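You operate a simulated robot arm through the tools that you are given. There is no shell and no other tool. Be economical: measure what you need, move in short steps, check, and stop when the job is done.

You run a simulated two-armed robot. Do the job below in one go: nothing can be reset, and whatever is moved stays where it is left.

TASK
Hold and uncap the bottle, fill the dish to 200 ml, then recap.
Fine: the bottle goes back where it stood. Set down upright: rinse bottle.

Only the result counts: the job must be done as asked and must still hold three seconds after the hand-in. Knocking over, shifting, dropping, spilling or breaking anything else fails it.

THE ROBOT
Two 7-joint arms with two-finger parallel grippers on one trunk, on a base that drives. Base frame: it is fixed to the floor where the robot stands at the start and does not move with it; the origin is under the middle of the robot, x ahead of it, y to its left, z up. Lengths are in mm, angles in rad, forces in N, time in s.
The left shoulder is at the start at [70, 163, 1145], the right one opposite. With the tool pointing down near the work surface each hand reaches from about 400 to 880 mm from the robot's upright axis, wherever it stands, measured 20 degrees to its own side. Payload 3.43 kg a hand.
The tool frame of a hand sits at the grasp point between the pads (the TCP): z along the fingers, y along the line on which they close. The tips reach 34 mm beyond it. Largest opening 128 mm; finger width 24, thickness 12; the body of the gripper, 48 by 130 mm, starts 96 mm behind the TCP.
Orientation is told as [roll, pitch, yaw] about the base's x, y, z axes, in that order, counted from this pose: with the fingers straight down and closing along the base's y, the tool's x points along the base's -x, its y along +y and its z along -z.

THE INTERFACE
- The arms move only by the tool move_arm. It takes "left_deltas", "right_deltas" or both (then of equal length, played together; a hand with none holds still); each is a list of rows, each an object of numbers (a shift or turn left out is 0, a gripper value left out holds the last): "x", "y", "z": the shift along the tool's x, y, z in cm; "rx", "ry", "rz": the turn, a rotation vector about the tool's x, y, z in rad; "claw": the finger opening in cm, from 0 to 12.8. In form: [{"x": .., "y": .., "z": .., "rx": .., "ry": .., "rz": .., "claw": ..}, ...]. A call has 1 to 20 rows; each row is the pose to reach, as a shift and turn from the pose commanded when the call began, along the tool's axes at that moment. Each row takes 0.2 s and may step no farther than 50 mm and 0.15 rad from the row before; otherwise, or with a gripper value out of range, the whole call is refused. A pose out of reach is approached as far as the arm can. The call stops where the force on the tool passes 40 N (or 10 N more than at its start, if that is more) or the arm is blocked; 0.2 s more then pass. The fingers move at their own pace (about 153 mm/s each) and stop on an object; they squeeze with about 35 N. The grip force told is the motor's: it shows also when the fingers shut on nothing. Time passes only in rows, and 0.2 s behind the last, so rows that repeat a pose let the fingers close. The reply holds the time, the measured pose of the TCP, the force on the tool along the base axes, the opening and the grip force, in the units named above and with some noise, with the torque about the TCP (base axes, N m) and any sound that the robot's microphone picked up.
- Cameras (640 x 400 px; columns grow to the right, rows downward): "scene" is now at [126.3, 18.9, 1368.2]; the picture's right is [0.19, -0.98, 0.00], its down [-0.56, -0.11, -0.82] and it looks along [0.80, 0.16, -0.57] (base axes); focal length 214 px, centre (320, 200). "left" rides on the left gripper at [76, 11, -160] in its tool frame; the picture's right is [-0.15, 0.99, 0.00], its down [-0.88, -0.13, -0.46] and it looks along [-0.45, -0.07, 0.89] (tool axes); focal length 234 px, centre (320, 200). "right" rides on the right gripper at [76, -11, -160] in its tool frame; the picture's right is [0.15, 0.99, 0.00], its down [-0.88, 0.13, -0.46] and it looks along [-0.45, 0.07, 0.89] (tool axes); focal length 234 px, centre (320, 200). There is no depth. A picture from a camera that has moved, and an enlarged one, comes with that camera's place and axes in the base frame and with its lens. The place of the scene camera against the robot may be out by one fixed shift of up to 12 mm in any direction.
- snapshot(camera): a new picture of that camera. It takes no simulated time.
- slide_trunk(by): slides the trunk up (or, below 0, down) by that many mm; the arms and the scene camera ride with it, the base frame stays. It gives what a move gives, with no picture.
- steer(legs): drives the robot by 1 to 6 legs, each [ahead, left, turn to the left] in mm, mm and rad, along the robot's own axes; the way and the turn of a leg run together, so that a leg with both is an arc; at most 1500 mm and 3.142 rad a leg. The arms and the cameras ride along, it lands a little off, and it stops where it bumps. It gives what a move gives.
- turn_head(pan, tilt): turns the head with the scene camera to pan (to the left, within 1.501 rad either way) and tilt (down, from -0.506 to 1.204), counted from straight ahead of the robot. It gives what a move gives.
- zoom(camera, box): a new picture of the part [left, top, right, bottom] of that camera's present view, enlarged. It takes no simulated time.
- sign_off(): hands the job in; it is judged then, once.

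Go step by step. Nothing tells you exact positions but the pictures and the camera data: compare them with the known pose of the tool, close in by small moves and look again before you grip or let go. The budget is 120 turns and 92 pictures, counting those below and the enlarged ones. Unless the task says otherwise, let go and move clear before handing in, and close with one line.

The tools are called after "Request:" as name(argument=value, ...) on one line, values as JSON. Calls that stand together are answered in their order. move_arm: Moves the arms, as the interface text tells. Its arguments: {"type":"object","properties":{"left_deltas":{"type":"array"},"right_deltas":{"type":"array"}},"required":[]} The other tools are called the same way: slide_trunk (by) slides the trunk up or down; steer (legs) drives the base; turn_head (pan, tilt) turns the head that bears the scene camera; snapshot (camera) takes a picture; zoom (camera, box) takes an enlarged picture of a part of a camera's view; sign_off () hands the job in.

At the start:

```text
clock: 0.0
left_eef_pos: [606.4, 367.5, 1198.1]
left_ee_rot: [-0.002, 0.002, 0.0]
left_contact_force: [0.1, 0.4, -0.1]
left_moment: [-0.01, -0.01, -0.01]
left_gripper_width: 128.1
left_grasp_force: 0.0
right_eef_pos: [495.2, -164.5, 1265.2]
right_ee_rot: [0.0, 0.001, 0.001]
right_contact_force: [-0.9, -0.2, -0.2]
right_moment: [-0.02, -0.02, -0.02]
right_gripper_width: 127.7
right_grasp_force: 0.1
trunk travel left (down, up): [-625.0, 315.0]
robot x, y, heading: [-1.3, 0.5, -0.002]
head pan, tilt: [0.19, 0.611]
```

scene: 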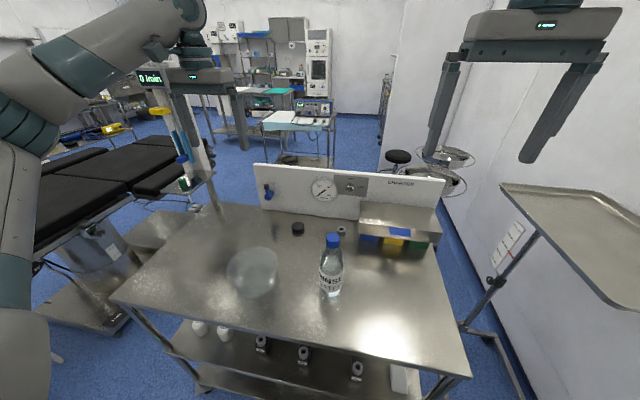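
right: 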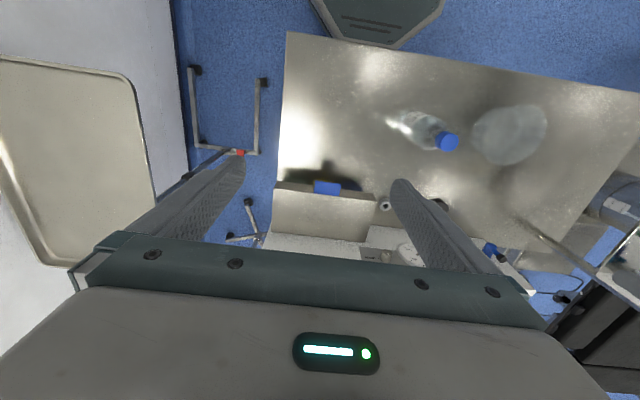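
left: 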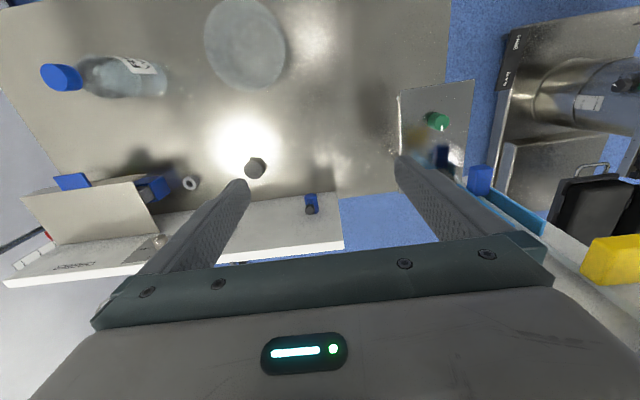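

I see a bottle with a blue cap and a translucent dish on the steel table. I'll look closer at both first.

Request:
zoom(camera="scene", box=[200, 210, 380, 320])

Request:
zoom(camera="scene", box=[240, 160, 460, 270])

Request:
zoom(camera="left", box=[20, 0, 320, 190])

```text
3.56 times, centred on (290, 265) of scene
camera zoom: at [126.3, 18.9, 1368.2], right [0.19, -0.98, 0.0], down [-0.56, -0.11, -0.82], along [0.8, 0.16, -0.57], focal length 763 px, centre (427, -31)
```

zoom: 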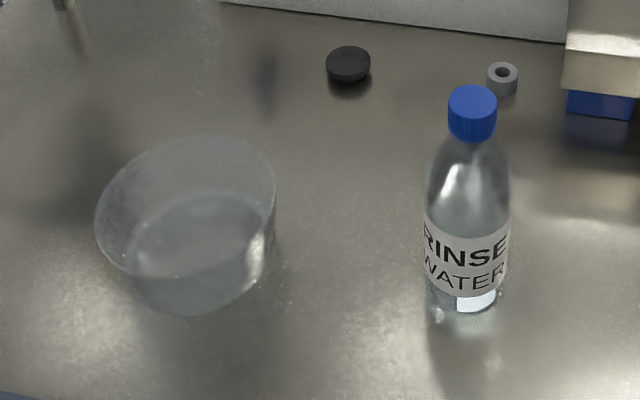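

```text
2.91 times, centred on (350, 215) of scene
camera zoom: at [126.3, 18.9, 1368.2], right [0.19, -0.98, 0.0], down [-0.56, -0.11, -0.82], along [0.8, 0.16, -0.57], focal length 624 px, centre (233, 156)
```

zoom: 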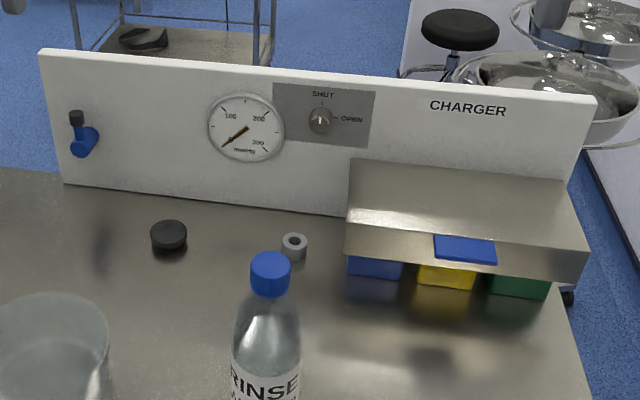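

```text
2.11 times, centred on (170, 95) of left
camera zoom: at [531.3, 379.4, 1357.4], right [0.15, 0.99, 0.0], down [0.88, -0.13, 0.46], along [0.45, -0.07, -0.89], focal length 493 px, centre (636, 421)
```

zoom: 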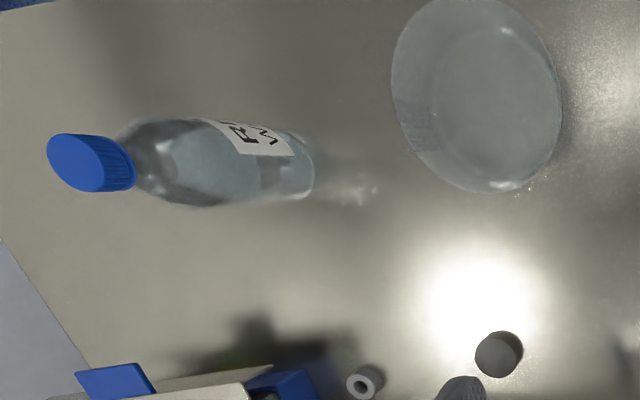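

Request:
zoom(camera="left", box=[190, 0, 300, 95])

Request:
zoom(camera="scene", box=[220, 235, 290, 305])

Request:
zoom(camera="right", box=[380, 90, 560, 180])

```text
4.21 times, centred on (245, 48) of left
camera zoom: at [531.3, 379.4, 1357.4], right [0.15, 0.99, 0.0], down [0.88, -0.13, 0.46], along [0.45, -0.07, -0.89], focal length 986 px, centre (636, 842)
```

zoom: 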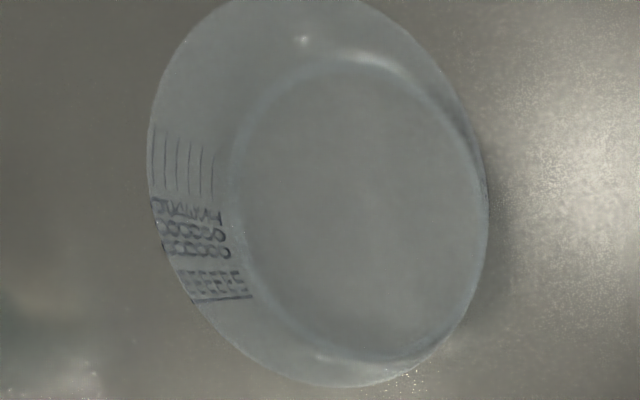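

```text
5.71 times, centred on (255, 270) of scene
camera zoom: at [126.3, 18.9, 1368.2], right [0.19, -0.98, 0.0], down [-0.56, -0.11, -0.82], along [0.8, 0.16, -0.57], focal length 1226 px, centre (691, -200)
```

zoom: 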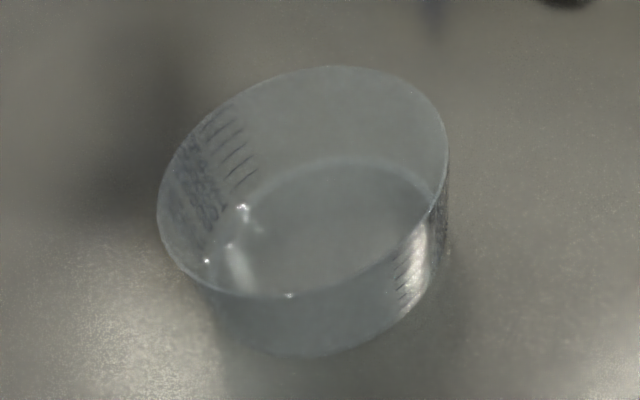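

```text
3.56 times, centred on (470, 135) of right
camera zoom: at [416.9, -175.3, 1423.7], right [-0.15, 0.99, 0.0], down [0.88, 0.13, 0.46], along [0.45, 0.07, -0.89], focal length 833 px, centre (-213, 431)
```

zoom: 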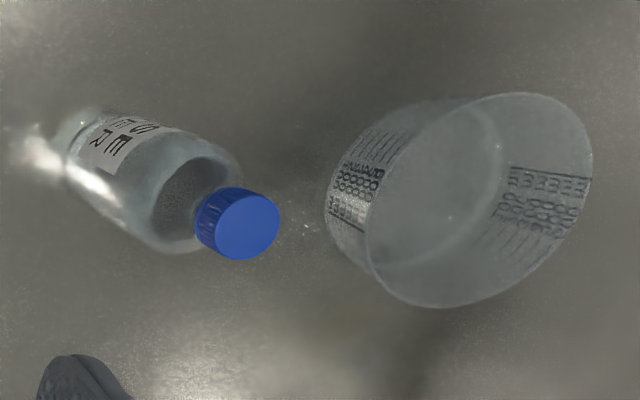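

The dish carries printed graduations on two sides. I'll turn the right hand so it can take the bottle from the right with its fingers level, and use its camera to read the scale on the way.

Request:
move_arm(right_deltas=[{"rz": 0.1428}, {"rz": 0.2856}, {"rz": 0.4284}, {"rz": 0.5712}, {"rz": 0.714}, {"rz": 0.8568}, {"rz": 0.9996}, {"rz": 1.1424}, {"rz": 1.2852}, {"rz": 1.428}, {"rz": 1.5708}])

```text
clock: 2.4
left_eef_pos: [607.5, 367.3, 1197.9]
left_ee_rot: [0.0, 0.0, 0.0]
left_contact_force: [-0.1, 0.5, 0.0]
left_moment: [0.01, 0.01, -0.02]
left_gripper_width: 128.1
left_grasp_force: 0.0
right_eef_pos: [493.1, -164.2, 1265.5]
right_ee_rot: [0.001, 0.0, -1.573]
right_contact_force: [-0.2, -0.6, 0.5]
right_moment: [0.03, -0.01, 0.04]
right_gripper_width: 127.8
right_grasp_force: 0.0
trunk travel left (down, up): [-625.0, 315.0]
robot x, y, heading: [0.3, -0.2, 0.003]
head pan, tilt: [0.19, 0.611]
```

Request:
move_arm(right_deltas=[{"ry": 0.1428, "z": 1.5}, {"ry": 0.2856, "z": 3}, {"ry": 0.4284, "z": 4.5}, {"ry": 0.5712, "z": 6}, {"ry": 0.714, "z": 7.5}, {"ry": 0.8568, "z": 9}, {"ry": 0.9996, "z": 10.5}, {"ry": 1.1424, "z": 12}, {"ry": 1.2852, "z": 13.5}, {"ry": 1.428, "z": 15}, {"ry": 1.5708, "z": 16.5, "y": -1.5}])

Request:
snapshot(camera="right")

```text
clock: 4.8
left_eef_pos: [605.5, 366.6, 1198.5]
left_ee_rot: [0.0, 0.001, 0.0]
left_contact_force: [0.6, -0.5, 0.0]
left_moment: [0.01, -0.02, 0.0]
left_gripper_width: 128.0
left_grasp_force: 0.0
right_eef_pos: [479.3, -164.8, 1100.7]
right_ee_rot: [2.689, 1.566, 1.115]
right_contact_force: [0.1, 0.6, 0.7]
right_moment: [-0.02, 0.0, -0.01]
right_gripper_width: 127.7
right_grasp_force: 0.0
trunk travel left (down, up): [-625.0, 315.0]
robot x, y, heading: [2.4, -2.0, 0.004]
head pan, tilt: [0.19, 0.611]
```

```text
82 pictures are left
camera right: at [465.9, -324.7, 1174.8], right [0.99, 0.0, 0.15], down [0.13, -0.45, -0.88], along [0.07, 0.89, -0.45], focal length 234 px, centre (320, 200)
```

right: 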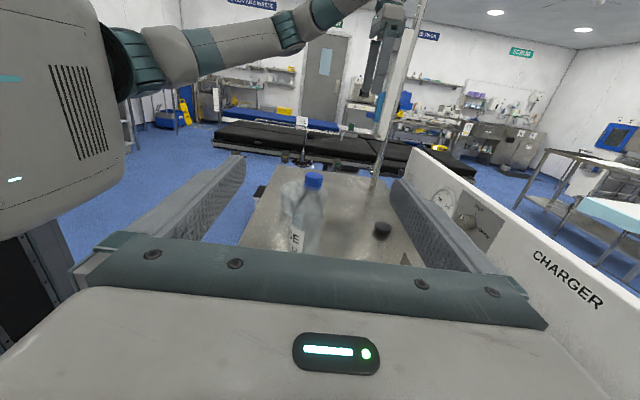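

Request:
zoom(camera="right", box=[270, 165, 340, 255])

Request:
zoom(camera="left", box=[195, 15, 245, 85])

```text
4.44 times, centred on (305, 210) of right
camera zoom: at [465.9, -324.7, 1174.8], right [0.99, 0.0, 0.15], down [0.13, -0.45, -0.88], along [0.07, 0.89, -0.45], focal length 1041 px, centre (387, 156)
```

zoom: 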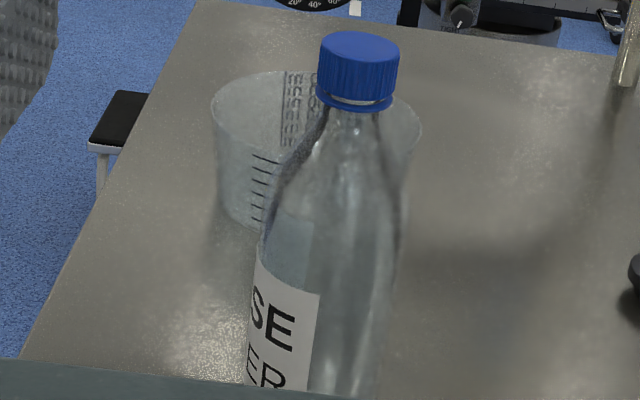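

```text
5.71 times, centred on (220, 50) of left
camera zoom: at [530.6, 378.7, 1358.0], right [0.15, 0.99, 0.0], down [0.88, -0.13, 0.46], along [0.45, -0.07, -0.89], focal length 1338 px, centre (891, 1057)
```

zoom: 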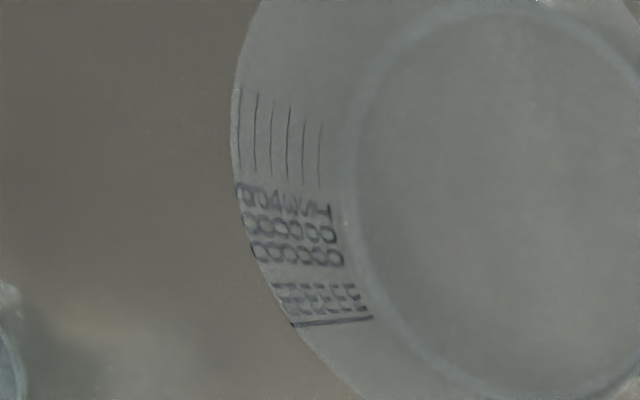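

Request:
move_arm(right_deltas=[{"x": -4, "z": 1.5}, {"x": -8, "z": 3}, {"x": -12, "z": 5}, {"x": -16, "z": 7}, {"x": -19.5, "z": 8.5}, {"x": -19.5, "z": 8.5}])

Request:
snapshot(camera="right")

Request:
snapshot(camera="scene")

```text
clock: 6.2
left_eef_pos: [605.4, 368.3, 1198.3]
left_ee_rot: [0.0, -0.001, -0.001]
left_contact_force: [0.2, 0.1, 0.3]
left_moment: [0.0, 0.01, 0.0]
left_gripper_width: 128.2
left_grasp_force: 0.1
right_eef_pos: [479.6, -80.4, 904.7]
right_ee_rot: [-0.035, 1.571, -1.607]
right_contact_force: [-0.9, -0.6, -0.2]
right_moment: [0.0, -0.04, 0.0]
right_gripper_width: 127.8
right_grasp_force: 0.1
trunk travel left (down, up): [-625.0, 315.0]
robot x, y, heading: [-1.5, 1.2, 0.001]
head pan, tilt: [0.19, 0.611]
```

```text
79 pictures are left
camera right: at [466.2, -239.2, 979.6], right [0.99, 0.0, 0.15], down [0.13, -0.46, -0.88], along [0.07, 0.89, -0.45], focal length 234 px, centre (320, 200)
```

right: 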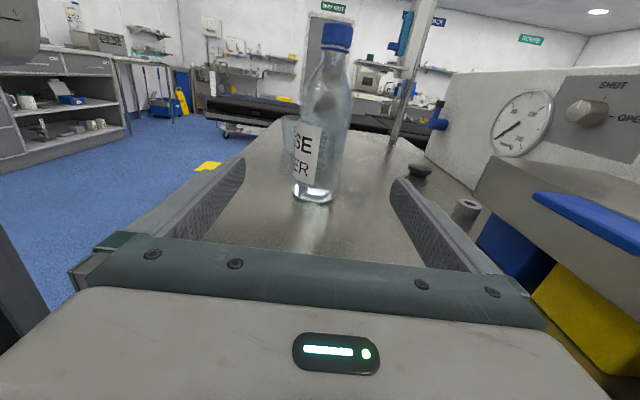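

```text
78 pictures are left
camera scene: at [126.2, 18.8, 1368.3], right [0.19, -0.98, 0.0], down [-0.56, -0.11, -0.82], along [0.8, 0.16, -0.57], focal length 214 px, centre (320, 200)
```

scene: 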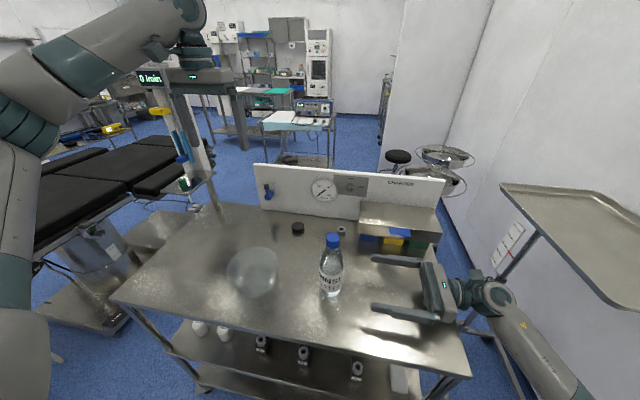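

Request:
zoom(camera="right", box=[240, 10, 420, 220])

Request:
zoom(camera="scene", box=[290, 225, 370, 305])

```text
1.90 times, centred on (330, 115) of right
camera zoom: at [466.2, -239.2, 979.6], right [0.99, 0.0, 0.15], down [0.13, -0.46, -0.88], along [0.07, 0.89, -0.45], focal length 446 px, centre (301, 362)
```

zoom: 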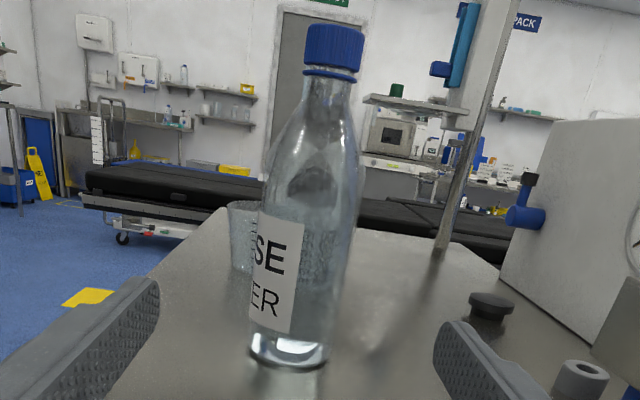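

```text
5.00 times, centred on (330, 265) of scene
camera zoom: at [126.2, 18.8, 1368.3], right [0.19, -0.98, 0.0], down [-0.56, -0.11, -0.82], along [0.8, 0.16, -0.57], focal length 1072 px, centre (270, -125)
```

zoom: 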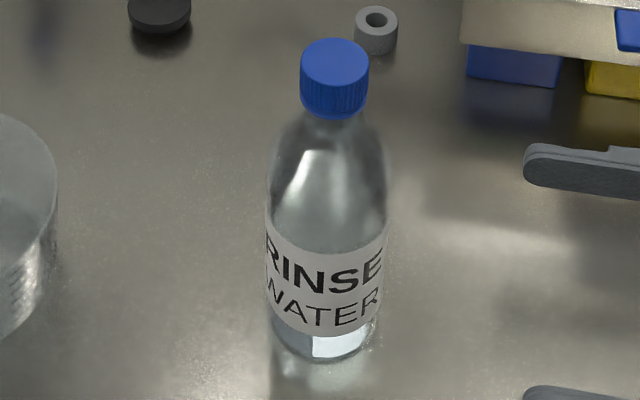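

The bottle axis is at about (479, 57), the cap spans z ≈ 1010–1032, and the scale runs 100–600 ml, so 200 is the second line from the bottom. Next I advance the right hand around the bottle.

Request:
move_arm(right_deltas=[{"z": 3}, {"z": 6}, {"z": 9}, {"z": 11.5}, {"z": 13.7}, {"z": 13.7}])

Request:
snapshot(camera="right")

Request:
zoom(camera="scene", box=[270, 225, 390, 315])

```text
clock: 7.8
left_eef_pos: [614.2, 350.3, 1199.2]
left_ee_rot: [-0.001, 0.0, -0.021]
left_contact_force: [0.5, 1.1, -1.5]
left_moment: [-0.17, 0.07, -0.01]
left_gripper_width: 127.9
left_grasp_force: 0.0
right_eef_pos: [492.1, 24.3, 910.4]
right_ee_rot: [1.038, 1.538, -0.587]
right_contact_force: [0.8, -0.1, -0.7]
right_moment: [0.05, 0.02, 0.07]
right_gripper_width: 128.2
right_grasp_force: 0.1
trunk travel left (down, up): [-625.0, 315.0]
robot x, y, heading: [-0.3, -3.2, -0.02]
head pan, tilt: [0.19, 0.611]
stopped in row 6 (right hand): the arm was blocked; the commanded pose is now the measured one
```

```text
75 pictures are left
camera right: at [468.2, -132.7, 987.6], right [0.98, -0.05, 0.17], down [0.13, -0.48, -0.87], along [0.13, 0.88, -0.46], focal length 234 px, centre (320, 200)
```

right: 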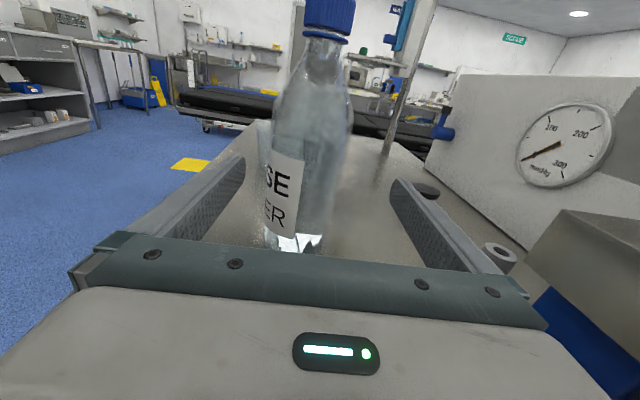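

```text
4.44 times, centred on (330, 270) of scene
camera zoom: at [123.7, 11.9, 1367.6], right [0.17, -0.99, 0.0], down [-0.56, -0.1, -0.82], along [0.81, 0.14, -0.57], focal length 953 px, centre (276, -111)
```

zoom: 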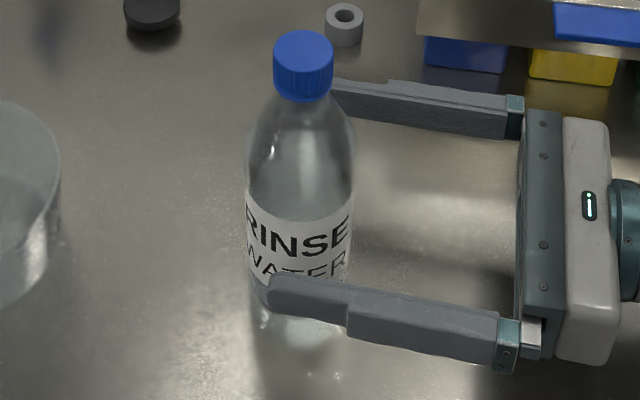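

The arm was blocked: the right forearm hangs low and must be against the table's right edge. I'll back out, raise the trunk so the elbow clears the table, and try again.

Request:
move_arm(right_deltas=[{"z": -3}, {"z": -6}, {"z": -9}, {"z": -12}, {"z": -12}])

Request:
snapshot(camera="scene")

```text
clock: 9.0
left_eef_pos: [614.3, 354.0, 1198.7]
left_ee_rot: [0.001, 0.001, -0.017]
left_contact_force: [-0.8, 0.6, -0.3]
left_moment: [0.02, 0.02, 0.02]
left_gripper_width: 128.1
left_grasp_force: 0.0
right_eef_pos: [487.7, -86.3, 907.8]
right_ee_rot: [0.923, 1.553, -0.687]
right_contact_force: [-0.2, -0.3, 0.2]
right_moment: [-0.01, -0.02, 0.0]
right_gripper_width: 128.1
right_grasp_force: 0.1
trunk travel left (down, up): [-625.0, 315.0]
robot x, y, heading: [3.7, -3.7, -0.014]
head pan, tilt: [0.19, 0.611]
```

```text
73 pictures are left
camera scene: at [128.7, 12.6, 1368.2], right [0.17, -0.99, 0.0], down [-0.56, -0.1, -0.82], along [0.81, 0.14, -0.57], focal length 214 px, centre (320, 200)
```

scene: 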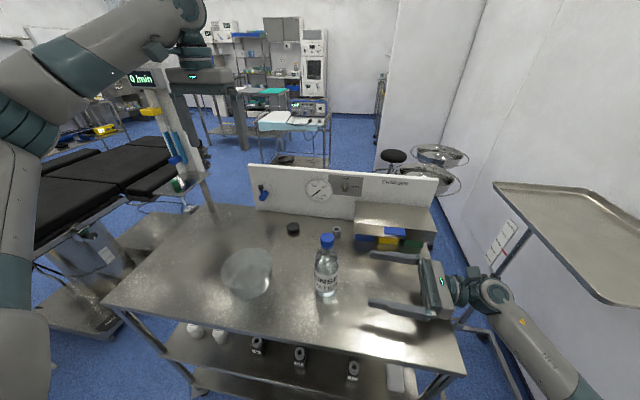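

Request:
slide_trunk(by=250)

Request:
move_arm(right_deltas=[{"x": -5}, {"x": -10}, {"x": -15}, {"x": -20}, {"x": -24}, {"x": -24}])

Request:
turn_head(pan=0.0, tilt=0.85)

Request:
snapshot(camera="scene")

```text
clock: 11.6
left_eef_pos: [615.3, 353.7, 1448.1]
left_ee_rot: [0.0, 0.001, -0.018]
left_contact_force: [-0.4, 0.3, 0.2]
left_moment: [-0.01, -0.01, 0.01]
left_gripper_width: 128.3
left_grasp_force: 0.0
right_eef_pos: [487.6, -86.8, 1158.8]
right_ee_rot: [0.945, 1.555, -0.667]
right_contact_force: [0.5, 0.4, 0.1]
right_moment: [0.03, 0.01, -0.03]
right_gripper_width: 127.9
right_grasp_force: 0.0
trunk travel left (down, up): [-875.0, 65.0]
robot x, y, heading: [1.6, -5.5, -0.015]
head pan, tilt: [0.19, 0.611]
```

```text
clock: 13.0
left_eef_pos: [615.1, 353.6, 1447.4]
left_ee_rot: [0.0, 0.0, -0.016]
left_contact_force: [0.4, -0.8, 0.1]
left_moment: [-0.03, 0.0, 0.0]
left_gripper_width: 128.0
left_grasp_force: 0.0
right_eef_pos: [490.4, -88.9, 917.9]
right_ee_rot: [0.977, 1.551, -0.633]
right_contact_force: [-0.4, -0.1, -1.6]
right_moment: [0.02, 0.01, 0.0]
right_gripper_width: 128.2
right_grasp_force: 0.2
trunk travel left (down, up): [-875.0, 65.0]
robot x, y, heading: [1.9, -3.8, -0.018]
head pan, tilt: [0.19, 0.611]
```

```text
clock: 13.7
left_eef_pos: [614.0, 353.3, 1447.6]
left_ee_rot: [0.001, -0.001, -0.016]
left_contact_force: [0.0, 0.1, -0.1]
left_moment: [-0.04, -0.01, -0.02]
left_gripper_width: 128.0
left_grasp_force: 0.4
right_eef_pos: [489.9, -89.6, 917.1]
right_ee_rot: [0.953, 1.553, -0.659]
right_contact_force: [-0.5, 0.0, -0.4]
right_moment: [-0.03, 0.02, 0.0]
right_gripper_width: 127.8
right_grasp_force: 0.1
trunk travel left (down, up): [-875.0, 65.0]
robot x, y, heading: [1.7, -1.1, -0.019]
head pan, tilt: [0.0, 0.85]
```

```text
72 pictures are left
camera scene: at [119.9, -4.2, 1598.3], right [-0.02, -1.0, 0.0], down [-0.75, 0.01, -0.66], along [0.66, -0.01, -0.75], focal length 214 px, centre (320, 200)
```

scene: 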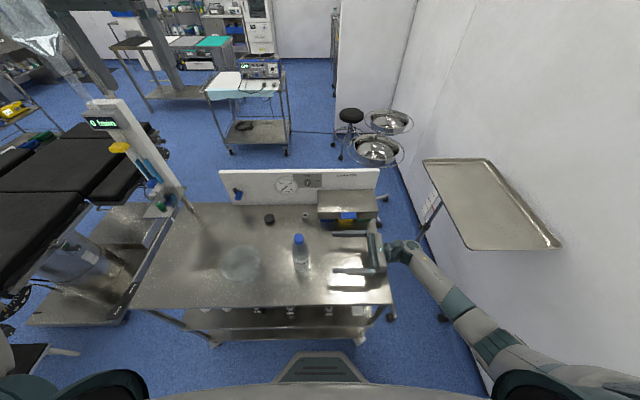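

Request:
zoom(camera="scene", box=[280, 190, 600, 400])

```text
1.90 times, centred on (440, 295) of scene
camera zoom: at [119.9, -4.2, 1598.3], right [-0.02, -1.0, 0.0], down [-0.75, 0.01, -0.66], along [0.66, -0.01, -0.75], focal length 408 px, centre (91, 19)
```

zoom: 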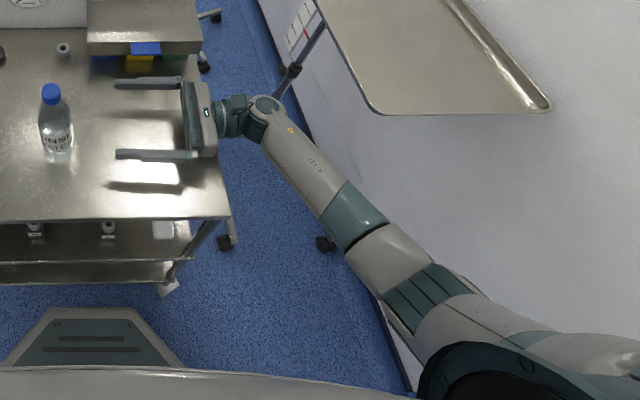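

Request:
move_arm(right_deltas=[{"rx": 0.03, "y": -0.5, "x": -0.6}, {"rx": 0.06, "y": -1.0, "x": -1.0}, {"rx": 0.06, "y": -1.0, "x": -1.0}])

Request:
snapshot(camera="right")

```text
clock: 14.5
left_eef_pos: [615.5, 354.0, 1448.3]
left_ee_rot: [-0.001, -0.001, -0.017]
left_contact_force: [0.5, 0.5, 0.1]
left_moment: [-0.02, -0.01, 0.02]
left_gripper_width: 127.8
left_grasp_force: 0.0
right_eef_pos: [480.5, -89.6, 907.9]
right_ee_rot: [0.894, 1.552, -0.656]
right_contact_force: [-0.2, 0.6, -0.2]
right_moment: [0.02, -0.01, 0.04]
right_gripper_width: 128.0
right_grasp_force: 0.0
trunk travel left (down, up): [-875.0, 65.0]
robot x, y, heading: [1.8, -2.2, -0.017]
head pan, tilt: [0.0, 0.85]
```

```text
70 pictures are left
camera right: at [469.7, -248.1, 984.9], right [0.99, 0.02, 0.16], down [0.15, -0.46, -0.87], along [0.06, 0.89, -0.46], focal length 234 px, centre (320, 200)
```

right: 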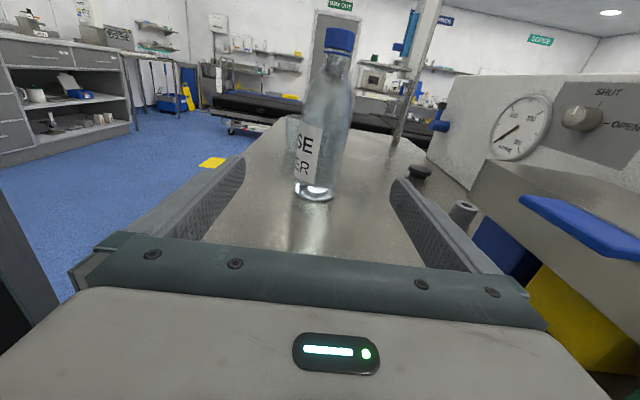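

Request:
move_arm(right_deltas=[{"z": 2.5}, {"z": 5}, {"z": 7.5}, {"z": 9.5}, {"z": 11.5}, {"z": 13}, {"z": 14.5}, {"z": 14.5}])

Request:
snapshot(camera="scene")

```text
clock: 16.3
left_eef_pos: [615.6, 353.1, 1449.0]
left_ee_rot: [0.0, 0.002, -0.017]
left_contact_force: [0.7, -0.2, -0.3]
left_moment: [0.0, -0.01, -0.01]
left_gripper_width: 127.8
left_grasp_force: 0.0
right_eef_pos: [478.4, 56.6, 906.6]
right_ee_rot: [0.898, 1.553, -0.652]
right_contact_force: [0.8, 0.0, -0.8]
right_moment: [-0.02, 0.01, 0.03]
right_gripper_width: 127.9
right_grasp_force: 0.0
trunk travel left (down, up): [-875.0, 65.0]
robot x, y, heading: [2.9, -7.4, -0.018]
head pan, tilt: [0.0, 0.85]
```

```text
69 pictures are left
camera scene: at [120.0, -4.4, 1598.2], right [-0.02, -1.0, 0.0], down [-0.75, 0.01, -0.66], along [0.66, -0.01, -0.75], focal length 214 px, centre (320, 200)
```

scene: 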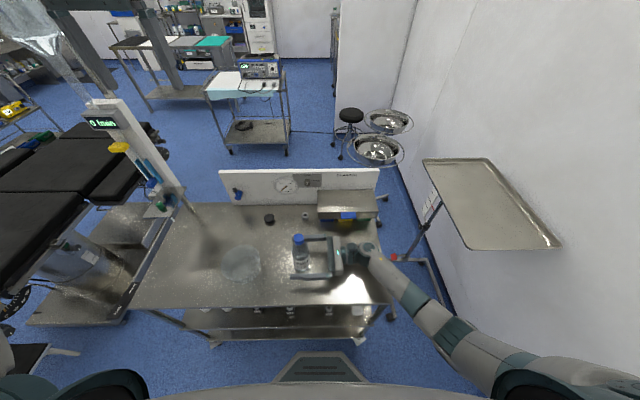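

Request:
zoom(camera="scene", box=[260, 215, 400, 305])

Request:
snapshot(camera="right")

```text
4.44 times, centred on (330, 260) of scene
camera zoom: at [120.0, -4.4, 1598.2], right [-0.02, -1.0, 0.0], down [-0.75, 0.01, -0.66], along [0.66, -0.01, -0.75], focal length 953 px, centre (276, -67)
```

zoom: 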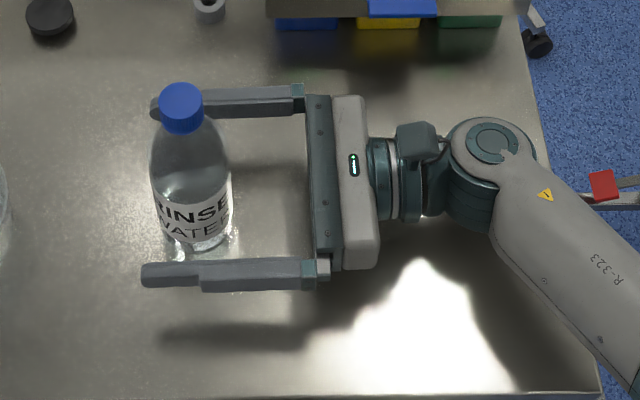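

```text
67 pictures are left
camera right: at [466.8, -102.8, 983.4], right [0.99, 0.02, 0.16], down [0.15, -0.46, -0.87], along [0.06, 0.89, -0.46], focal length 234 px, centre (320, 200)
```

right: 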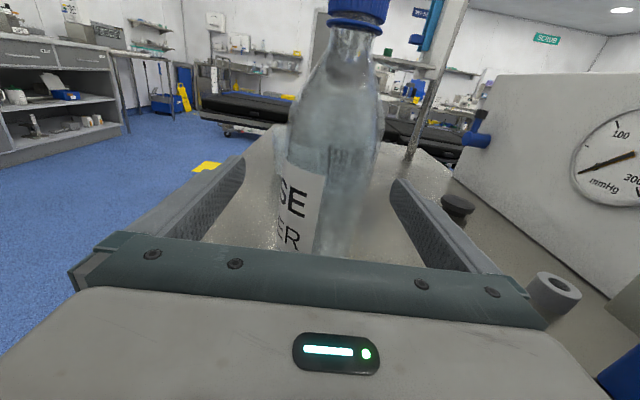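

Request:
move_arm(right_deltas=[{"claw": 9}, {"claw": 7.5}, {"claw": 6.8}, {"claw": 6}, {"claw": 4}, {"claw": 4}, {"claw": 4}])

Request:
zoom(camera="scene", box=[260, 215, 400, 305])

```text
clock: 17.9
left_eef_pos: [615.8, 353.5, 1448.7]
left_ee_rot: [0.0, -0.001, -0.017]
left_contact_force: [0.5, 0.6, 0.2]
left_moment: [0.02, 0.0, 0.01]
left_gripper_width: 128.1
left_grasp_force: 0.1
right_eef_pos: [478.4, 55.6, 907.0]
right_ee_rot: [0.905, 1.554, -0.647]
right_contact_force: [1.5, -1.0, 1.7]
right_moment: [-0.05, 0.0, 0.01]
right_gripper_width: 61.0
right_grasp_force: 34.9
trunk travel left (down, up): [-875.0, 65.0]
robot x, y, heading: [1.0, -2.5, -0.019]
head pan, tilt: [0.0, 0.85]
```

```text
4.44 times, centred on (330, 260) of scene
camera zoom: at [120.1, -4.3, 1598.2], right [-0.02, -1.0, 0.0], down [-0.75, 0.01, -0.66], along [0.66, -0.01, -0.75], focal length 953 px, centre (276, -67)
```

zoom: 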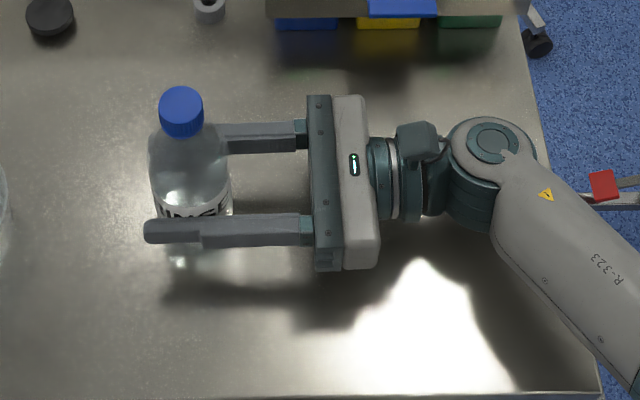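

The bottle is held (61 mm wide). Now I bring the left hand over the cap, pre-turned so there is a long counter-clockwise stroke available.

Request:
move_arm(left_deltas=[{"x": 1.4, "y": -3.0, "z": 3, "rz": 0.13, "claw": 6}, {"x": 2.8, "y": -6, "z": 6, "rz": 0.26}, {"x": 4.2, "y": -9, "z": 9, "rz": 0.39}, {"x": 5.6, "y": -12, "z": 12, "rz": 0.52}, {"x": 7, "y": -15, "z": 15, "rz": 0.65}, {"x": 8.4, "y": -18, "z": 18, "rz": 0.78}, {"x": 9.8, "y": -21, "z": 21, "rz": 0.91}, {"x": 11.2, "y": -24, "z": 24, "rz": 1.04}, {"x": 12.6, "y": -27, "z": 27, "rz": 1.17}, {"x": 13.4, "y": -29.6, "z": 29.5, "rz": 1.3}, {"x": 13.4, "y": -29.6, "z": 29.5, "rz": 1.3}])

Request:
snapshot(camera="left")

Request:
snapshot(camera="scene")

```text
clock: 20.3
left_eef_pos: [474.5, 59.6, 1154.4]
left_ee_rot: [0.0, -0.001, -1.318]
left_contact_force: [0.4, 0.5, -0.8]
left_moment: [0.0, -0.01, 0.04]
left_gripper_width: 59.7
left_grasp_force: 0.0
right_eef_pos: [477.2, 54.8, 907.3]
right_ee_rot: [0.882, 1.553, -0.67]
right_contact_force: [0.6, 0.5, 2.1]
right_moment: [0.0, 0.16, 0.01]
right_gripper_width: 61.1
right_grasp_force: 34.9
trunk travel left (down, up): [-875.0, 65.0]
robot x, y, heading: [2.1, -8.4, -0.01]
head pan, tilt: [0.0, 0.85]
```

```text
65 pictures are left
camera left: at [466.8, 135.9, 1313.4], right [0.99, 0.11, 0.0], down [0.09, -0.88, 0.46], along [0.05, -0.45, -0.89], focal length 234 px, centre (320, 200)
```

left: 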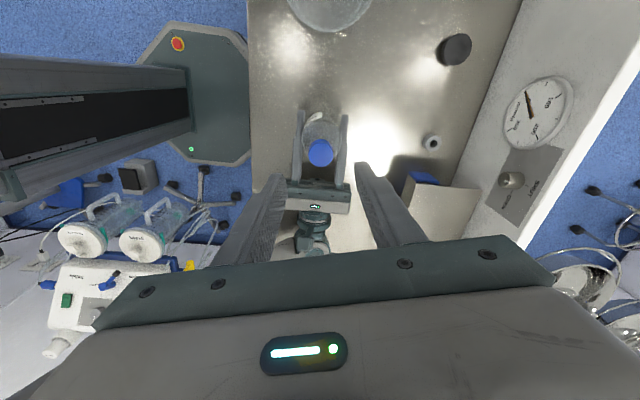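

```text
64 pictures are left
camera scene: at [119.4, -3.8, 1598.3], right [-0.02, -1.0, 0.0], down [-0.75, 0.01, -0.66], along [0.66, -0.01, -0.75], focal length 214 px, centre (320, 200)
```

scene: 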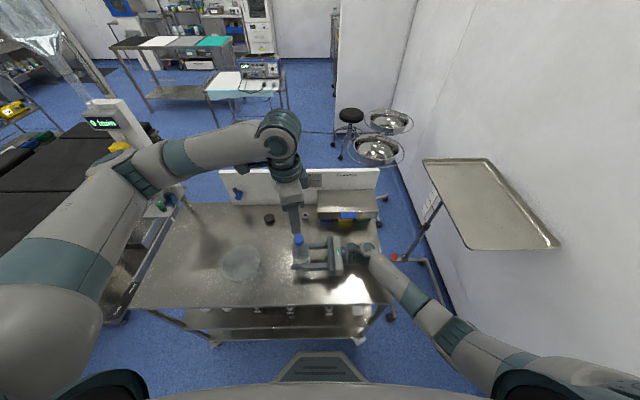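

Request:
zoom(camera="left", box=[270, 90, 370, 190])

```text
4.00 times, centred on (320, 140) of left
camera zoom: at [466.8, 135.9, 1313.4], right [0.99, 0.11, 0.0], down [0.09, -0.88, 0.46], along [0.05, -0.45, -0.89], focal length 937 px, centre (320, 440)
```

zoom: 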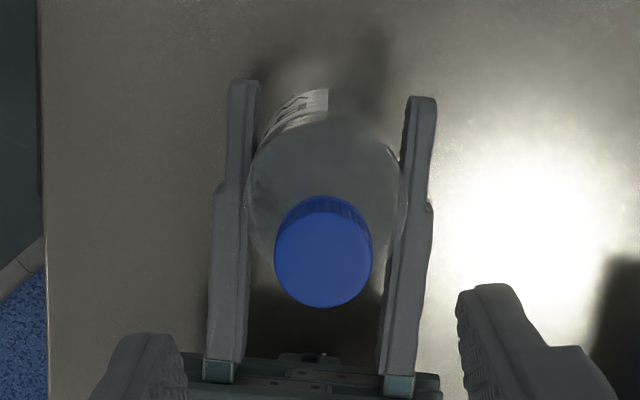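

Request:
move_arm(left_deltas=[{"x": -0.47, "y": 0.19, "z": 3}, {"x": -0.47, "y": 0.19, "z": 6}, {"x": -0.47, "y": 0.19, "z": 9}, {"x": -0.47, "y": 0.19, "z": 11.7}, {"x": -0.47, "y": 0.19, "z": 11.7}])

Request:
zoom(camera="left", box=[220, 80, 420, 240])

Request:
zoom(camera="scene", box=[240, 170, 380, 300])

```text
clock: 21.5
left_eef_pos: [477.5, 55.9, 1036.5]
left_ee_rot: [0.001, -0.001, -1.316]
left_contact_force: [0.4, 0.7, -0.4]
left_moment: [0.0, 0.02, 0.05]
left_gripper_width: 60.0
left_grasp_force: 0.1
right_eef_pos: [477.9, 54.8, 907.0]
right_ee_rot: [0.899, 1.554, -0.654]
right_contact_force: [-0.2, 0.1, 1.4]
right_moment: [0.02, 0.18, 0.0]
right_gripper_width: 61.2
right_grasp_force: 35.1
trunk travel left (down, up): [-875.0, 65.0]
robot x, y, heading: [2.8, -5.6, -0.017]
head pan, tilt: [0.0, 0.85]
```

```text
2.50 times, centred on (320, 160) of left
camera zoom: at [470.6, 131.9, 1196.1], right [0.99, 0.11, 0.0], down [0.1, -0.88, 0.46], along [0.05, -0.45, -0.89], focal length 585 px, centre (320, 300)
```

zoom: 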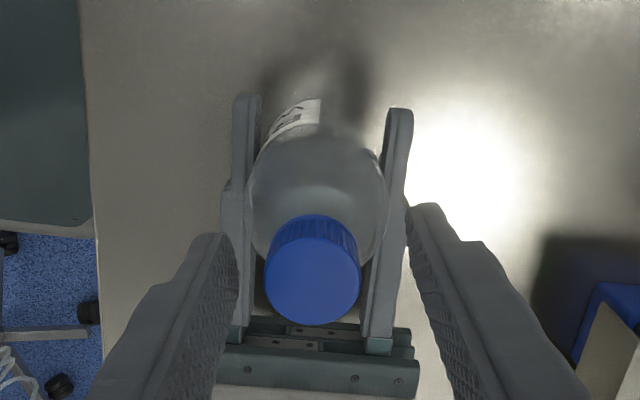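

```text
3.08 times, centred on (310, 235) of scene
camera zoom: at [119.7, -4.3, 1598.2], right [-0.02, -1.0, 0.0], down [-0.75, 0.01, -0.66], along [0.66, -0.01, -0.75], focal length 660 px, centre (351, 92)
```

zoom: 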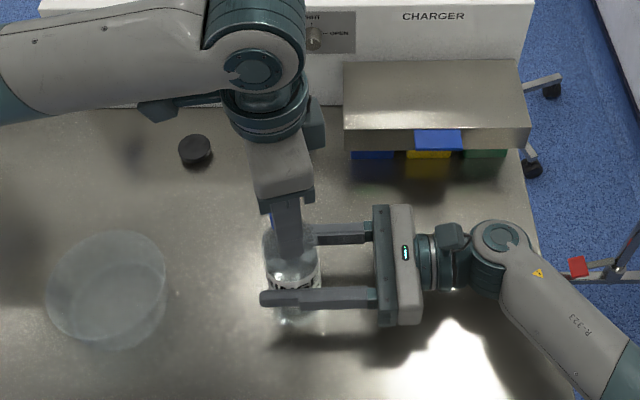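

Request:
move_arm(left_deltas=[{"claw": 4.5}, {"claw": 3.5}, {"claw": 2.5}, {"claw": 1.5}, {"claw": 1.5}])

Request:
zoom(camera="left", box=[220, 80, 420, 240])

```text
clock: 22.7
left_eef_pos: [477.8, 56.1, 1037.3]
left_ee_rot: [-0.002, 0.0, -1.317]
left_contact_force: [-14.4, -4.5, 0.4]
left_moment: [-0.13, 0.32, -0.06]
left_gripper_width: 28.2
left_grasp_force: 35.0
right_eef_pos: [479.0, 54.9, 907.0]
right_ee_rot: [0.862, 1.553, -0.693]
right_contact_force: [14.6, 6.6, -1.2]
right_moment: [-0.47, 1.51, 0.01]
right_gripper_width: 61.2
right_grasp_force: 34.8
trunk travel left (down, up): [-875.0, 65.0]
robot x, y, heading: [-0.8, -6.5, -0.016]
head pan, tilt: [0.0, 0.85]
```

```text
2.50 times, centred on (320, 160) of left
camera zoom: at [470.7, 131.9, 1195.9], right [0.99, 0.11, 0.0], down [0.1, -0.88, 0.46], along [0.05, -0.45, -0.89], focal length 585 px, centre (320, 300)
```

zoom: 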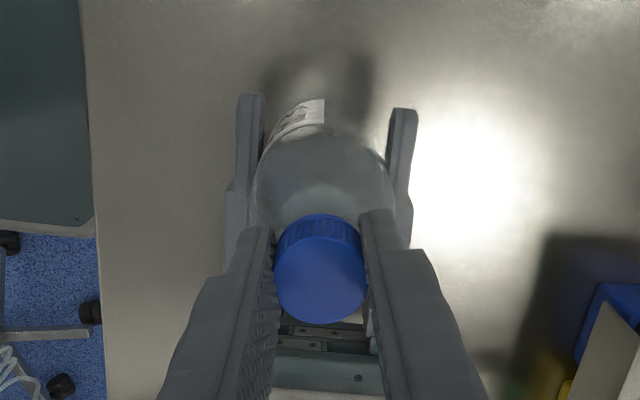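

Request:
move_arm(left_deltas=[{"y": -0.16}, {"y": -0.16}])

```text
clock: 23.3
left_eef_pos: [478.4, 55.9, 1036.9]
left_ee_rot: [0.0, 0.0, -1.316]
left_contact_force: [-9.9, -3.1, 0.5]
left_moment: [-0.04, 0.19, -0.02]
left_gripper_width: 28.2
left_grasp_force: 34.5
right_eef_pos: [477.5, 54.9, 906.0]
right_ee_rot: [0.875, 1.551, -0.673]
right_contact_force: [12.0, 3.2, -0.5]
right_moment: [-0.2, 1.16, -0.02]
right_gripper_width: 61.2
right_grasp_force: 34.9
trunk travel left (down, up): [-875.0, 65.0]
robot x, y, heading: [4.7, -2.3, -0.02]
head pan, tilt: [0.0, 0.85]
```

Request:
move_arm(left_deltas=[{"y": -0.17}, {"y": -0.34}, {"y": -0.34}])

```text
clock: 24.1
left_eef_pos: [475.5, 54.7, 1037.2]
left_ee_rot: [0.0, -0.001, -1.315]
left_contact_force: [4.4, 7.6, -0.1]
left_moment: [0.19, -0.34, 0.01]
left_gripper_width: 28.3
left_grasp_force: 34.7
right_eef_pos: [475.8, 56.0, 905.8]
right_ee_rot: [0.917, 1.552, -0.632]
right_contact_force: [-4.2, -8.8, 2.9]
right_moment: [0.7, -0.22, -0.01]
right_gripper_width: 61.3
right_grasp_force: 35.1
trunk travel left (down, up): [-875.0, 65.0]
robot x, y, heading: [2.3, -5.3, -0.019]
head pan, tilt: [0.0, 0.85]
```

Request:
move_arm(left_deltas=[{"x": 0.1, "y": 0.12}, {"x": 0.1, "y": 0.12, "rz": -0.14}, {"x": 0.1, "y": 0.12, "rz": -0.28}, {"x": 0.1, "y": 0.12, "rz": -0.42}, {"x": 0.1, "y": 0.12, "rz": -0.56}])

```text
clock: 25.3
left_eef_pos: [474.8, 54.5, 1037.0]
left_ee_rot: [-0.002, -0.001, -0.756]
left_contact_force: [4.0, -2.0, 2.7]
left_moment: [-0.27, -0.23, 0.02]
left_gripper_width: 28.1
left_grasp_force: 35.2
right_eef_pos: [478.0, 55.8, 906.7]
right_ee_rot: [0.884, 1.553, -0.665]
right_contact_force: [-5.9, 1.6, -0.6]
right_moment: [-0.03, 0.0, 0.02]
right_gripper_width: 61.3
right_grasp_force: 34.9
trunk travel left (down, up): [-875.0, 65.0]
robot x, y, heading: [3.5, -5.3, -0.015]
head pan, tilt: [0.0, 0.85]
```

Request:
move_arm(left_deltas=[{"rz": -0.14}, {"rz": -0.28}, {"rz": -0.42}, {"rz": -0.56}, {"rz": -0.7}, {"rz": -0.84}, {"rz": -0.98}, {"rz": -1.12}, {"rz": -1.26}, {"rz": -1.4}, {"rz": -1.54}, {"rz": -1.68}, {"rz": -1.82}, {"rz": -1.96}])

Request:
zoom(camera="left", box=[220, 80, 420, 240])

```text
clock: 28.3
left_eef_pos: [473.7, 55.6, 1037.1]
left_ee_rot: [-0.001, 0.001, 1.205]
left_contact_force: [-0.6, -16.0, 20.0]
left_moment: [-0.93, 0.22, -0.04]
left_gripper_width: 28.1
left_grasp_force: 35.0
right_eef_pos: [477.4, 56.8, 907.8]
right_ee_rot: [0.943, 1.551, -0.607]
right_contact_force: [2.4, 20.2, -1.8]
right_moment: [-0.78, -0.1, -0.02]
right_gripper_width: 61.0
right_grasp_force: 35.3
trunk travel left (down, up): [-875.0, 65.0]
robot x, y, heading: [1.7, -3.5, -0.016]
head pan, tilt: [0.0, 0.85]
```

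```text
2.50 times, centred on (320, 160) of left
camera zoom: at [437.4, -11.5, 1196.3], right [-0.87, 0.49, 0.0], down [0.44, 0.78, 0.46], along [0.22, 0.4, -0.89], focal length 585 px, centre (320, 300)
```

zoom: 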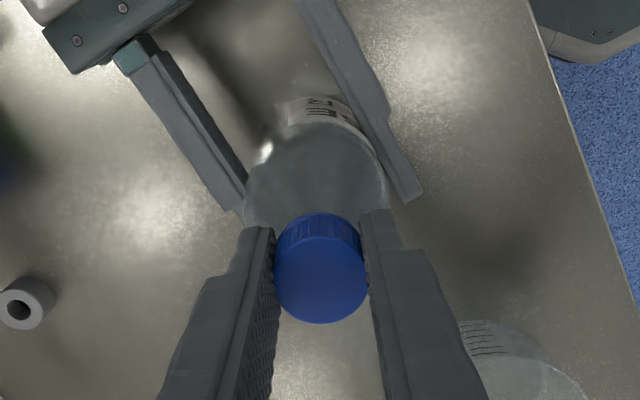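

The cap is rising on its thread (upward push on the left hand). I ease the forces, then test whether it comes off or needs another stroke.

Request:
move_arm(left_deltas=[{"x": 0.2, "y": -0.07, "z": -0.12}, {"x": 0.2, "y": -0.07, "z": -0.12}])

```text
clock: 28.9
left_eef_pos: [475.0, 55.1, 1036.6]
left_ee_rot: [0.0, -0.002, 1.206]
left_contact_force: [5.4, 0.2, 10.8]
left_moment: [-0.44, 0.0, -0.06]
left_gripper_width: 28.5
left_grasp_force: 35.0
right_eef_pos: [477.9, 55.2, 907.8]
right_ee_rot: [0.941, 1.552, -0.609]
right_contact_force: [-4.0, 5.6, -0.6]
right_moment: [0.91, -0.59, -0.04]
right_gripper_width: 60.9
right_grasp_force: 34.8
trunk travel left (down, up): [-875.0, 65.0]
robot x, y, heading: [3.6, -3.5, -0.021]
head pan, tilt: [0.0, 0.85]
```

Request:
move_arm(left_deltas=[{"rz": -0.14, "z": -0.05}, {"rz": -0.28, "z": -0.1}, {"rz": -0.42, "z": -0.12}, {"rz": -0.56, "z": -0.14}, {"rz": -0.7, "z": -0.16}, {"rz": -0.84, "z": -0.18}, {"rz": -0.98, "z": -0.2}])

```text
clock: 29.8
left_eef_pos: [481.9, 54.1, 1034.9]
left_ee_rot: [0.0, 0.011, 1.625]
left_contact_force: [-8.3, 3.7, 19.1]
left_moment: [0.27, 0.3, 0.01]
left_gripper_width: 28.6
left_grasp_force: 34.9
left hand out of reach, approached as far as the arm can: row 3, 4
right_eef_pos: [478.1, 55.0, 908.0]
right_ee_rot: [0.685, 1.556, -0.878]
right_contact_force: [0.1, -2.7, 2.9]
right_moment: [0.43, 1.02, 0.09]
right_gripper_width: 61.5
right_grasp_force: 34.7
trunk travel left (down, up): [-875.0, 65.0]
robot x, y, heading: [-0.7, -4.9, -0.017]
head pan, tilt: [0.0, 0.85]
stopped in row 4 (left hand): the force on the tool passed its limit (the readings are from after the stop); the commanded pose is now the measured one
```

Request:
move_arm(left_deltas=[{"claw": 5}, {"claw": 5}, {"z": -2.5, "claw": 5}, {"z": -5}, {"z": -5, "rz": 0.14}, {"z": -5, "rz": 0.28}, {"z": -5, "rz": 0.42}, {"z": -5, "rz": 0.56}, {"z": -5, "rz": 0.7}, {"z": -5, "rz": 0.84}, {"z": -5, "rz": 0.98}, {"z": -5, "rz": 1.12}, {"z": -5, "rz": 1.26}, {"z": -5, "rz": 1.4}, {"z": -5, "rz": 1.54}, {"z": -5, "rz": 1.625}])

Request:
zoom(camera="left", box=[220, 80, 420, 240])

```text
clock: 33.2
left_eef_pos: [483.9, 53.9, 1082.1]
left_ee_rot: [-0.009, 0.003, 0.0]
left_contact_force: [-0.2, -0.5, 0.1]
left_moment: [-0.02, 0.03, 0.01]
left_gripper_width: 50.0
left_grasp_force: 0.0
left hand out of reach, approached as far as the arm can: row 3, 4
right_eef_pos: [481.2, 54.6, 905.5]
right_ee_rot: [0.606, 1.552, -0.956]
right_contact_force: [0.2, 0.7, -4.2]
right_moment: [-0.02, -0.02, -0.01]
right_gripper_width: 61.1
right_grasp_force: 35.2
trunk travel left (down, up): [-875.0, 65.0]
robot x, y, heading: [3.0, -4.4, -0.017]
head pan, tilt: [0.0, 0.85]
```

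```text
2.50 times, centred on (320, 160) of left
camera zoom: at [409.4, 67.3, 1241.7], right [0.15, 0.99, -0.01], down [0.88, -0.13, 0.45], along [0.45, -0.08, -0.89], focal length 585 px, centre (320, 300)
```

zoom: 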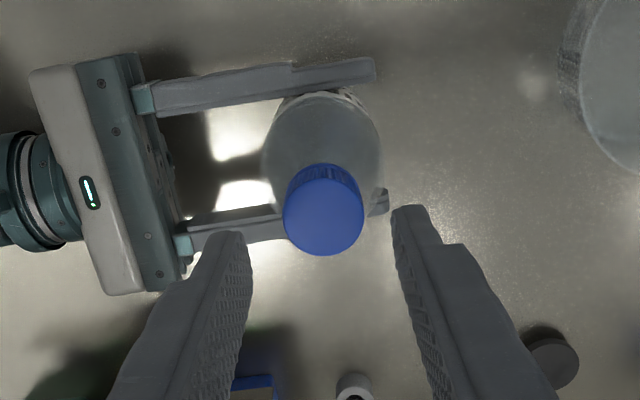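

Request:
move_arm(left_deltas=[{"rz": 0.14, "x": 0.45, "y": 0.12}, {"rz": 0.28, "x": 0.45, "y": 0.12}, {"rz": 0.42, "x": 0.45, "y": 0.12}, {"rz": 0.56, "x": 0.45, "y": 0.12}, {"rz": 0.7, "x": 0.45, "y": 0.12}, {"rz": 0.84, "x": 0.45, "y": 0.12}, {"rz": 0.98, "x": 0.45, "y": 0.12}, {"rz": 1.12, "x": 0.45, "y": 0.12}, {"rz": 1.26, "x": 0.45, "y": 0.12}, {"rz": 1.4, "x": 0.45, "y": 0.12}, {"rz": 1.54, "x": 0.45, "y": 0.12}, {"rz": 1.68, "x": 0.45, "y": 0.12}, {"rz": 1.8, "x": 0.45, "y": 0.12}, {"rz": 1.8, "x": 0.45, "y": 0.12}])

Request:
zoom(camera="left", box=[220, 80, 420, 240])

```text
clock: 36.2
left_eef_pos: [479.0, 53.7, 1082.6]
left_ee_rot: [-0.002, -0.011, -1.8]
left_contact_force: [0.1, 0.0, 0.0]
left_moment: [0.0, -0.03, 0.0]
left_gripper_width: 49.8
left_grasp_force: 0.1
right_eef_pos: [481.8, 54.9, 905.0]
right_ee_rot: [0.602, 1.553, -0.96]
right_contact_force: [0.6, 0.3, -4.7]
right_moment: [0.0, 0.01, -0.01]
right_gripper_width: 60.9
right_grasp_force: 35.0
trunk travel left (down, up): [-875.0, 65.0]
robot x, y, heading: [0.6, -6.5, -0.016]
head pan, tilt: [0.0, 0.85]
```

```text
2.50 times, centred on (320, 160) of left
camera zoom: at [508.7, 128.6, 1240.8], right [0.93, -0.37, 0.0], down [-0.33, -0.82, 0.46], along [-0.17, -0.43, -0.89], focal length 585 px, centre (320, 300)
```

zoom: 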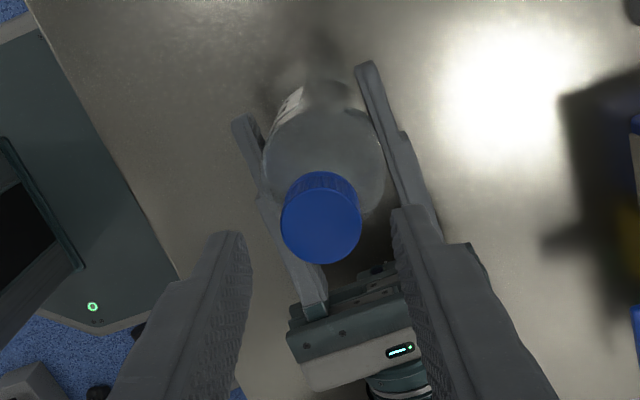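

Request:
move_arm(left_deltas=[{"x": 0.26, "y": 0.09, "z": 2.2}, {"x": 0.26, "y": 0.09, "z": 4.4}, {"x": 0.26, "y": 0.09, "z": 4.4, "claw": 3.6}, {"x": 0.26, "y": 0.09, "z": 4.4, "claw": 2.5}, {"x": 0.26, "y": 0.09, "z": 4.4, "claw": 1.5}, {"x": 0.26, "y": 0.09, "z": 4.4, "claw": 1.5}])

```text
clock: 37.6
left_eef_pos: [481.1, 57.2, 1039.9]
left_ee_rot: [-0.001, -0.011, -1.797]
left_contact_force: [1.0, -0.2, -0.3]
left_moment: [-0.01, -0.05, 0.01]
left_gripper_width: 28.3
left_grasp_force: 35.5
right_eef_pos: [482.8, 55.0, 905.4]
right_ee_rot: [0.607, 1.555, -0.953]
right_contact_force: [0.9, -0.5, -4.3]
right_moment: [0.04, 0.1, -0.01]
right_gripper_width: 60.9
right_grasp_force: 35.0
trunk travel left (down, up): [-875.0, 65.0]
robot x, y, heading: [1.7, -7.8, -0.02]
head pan, tilt: [0.0, 0.85]
```

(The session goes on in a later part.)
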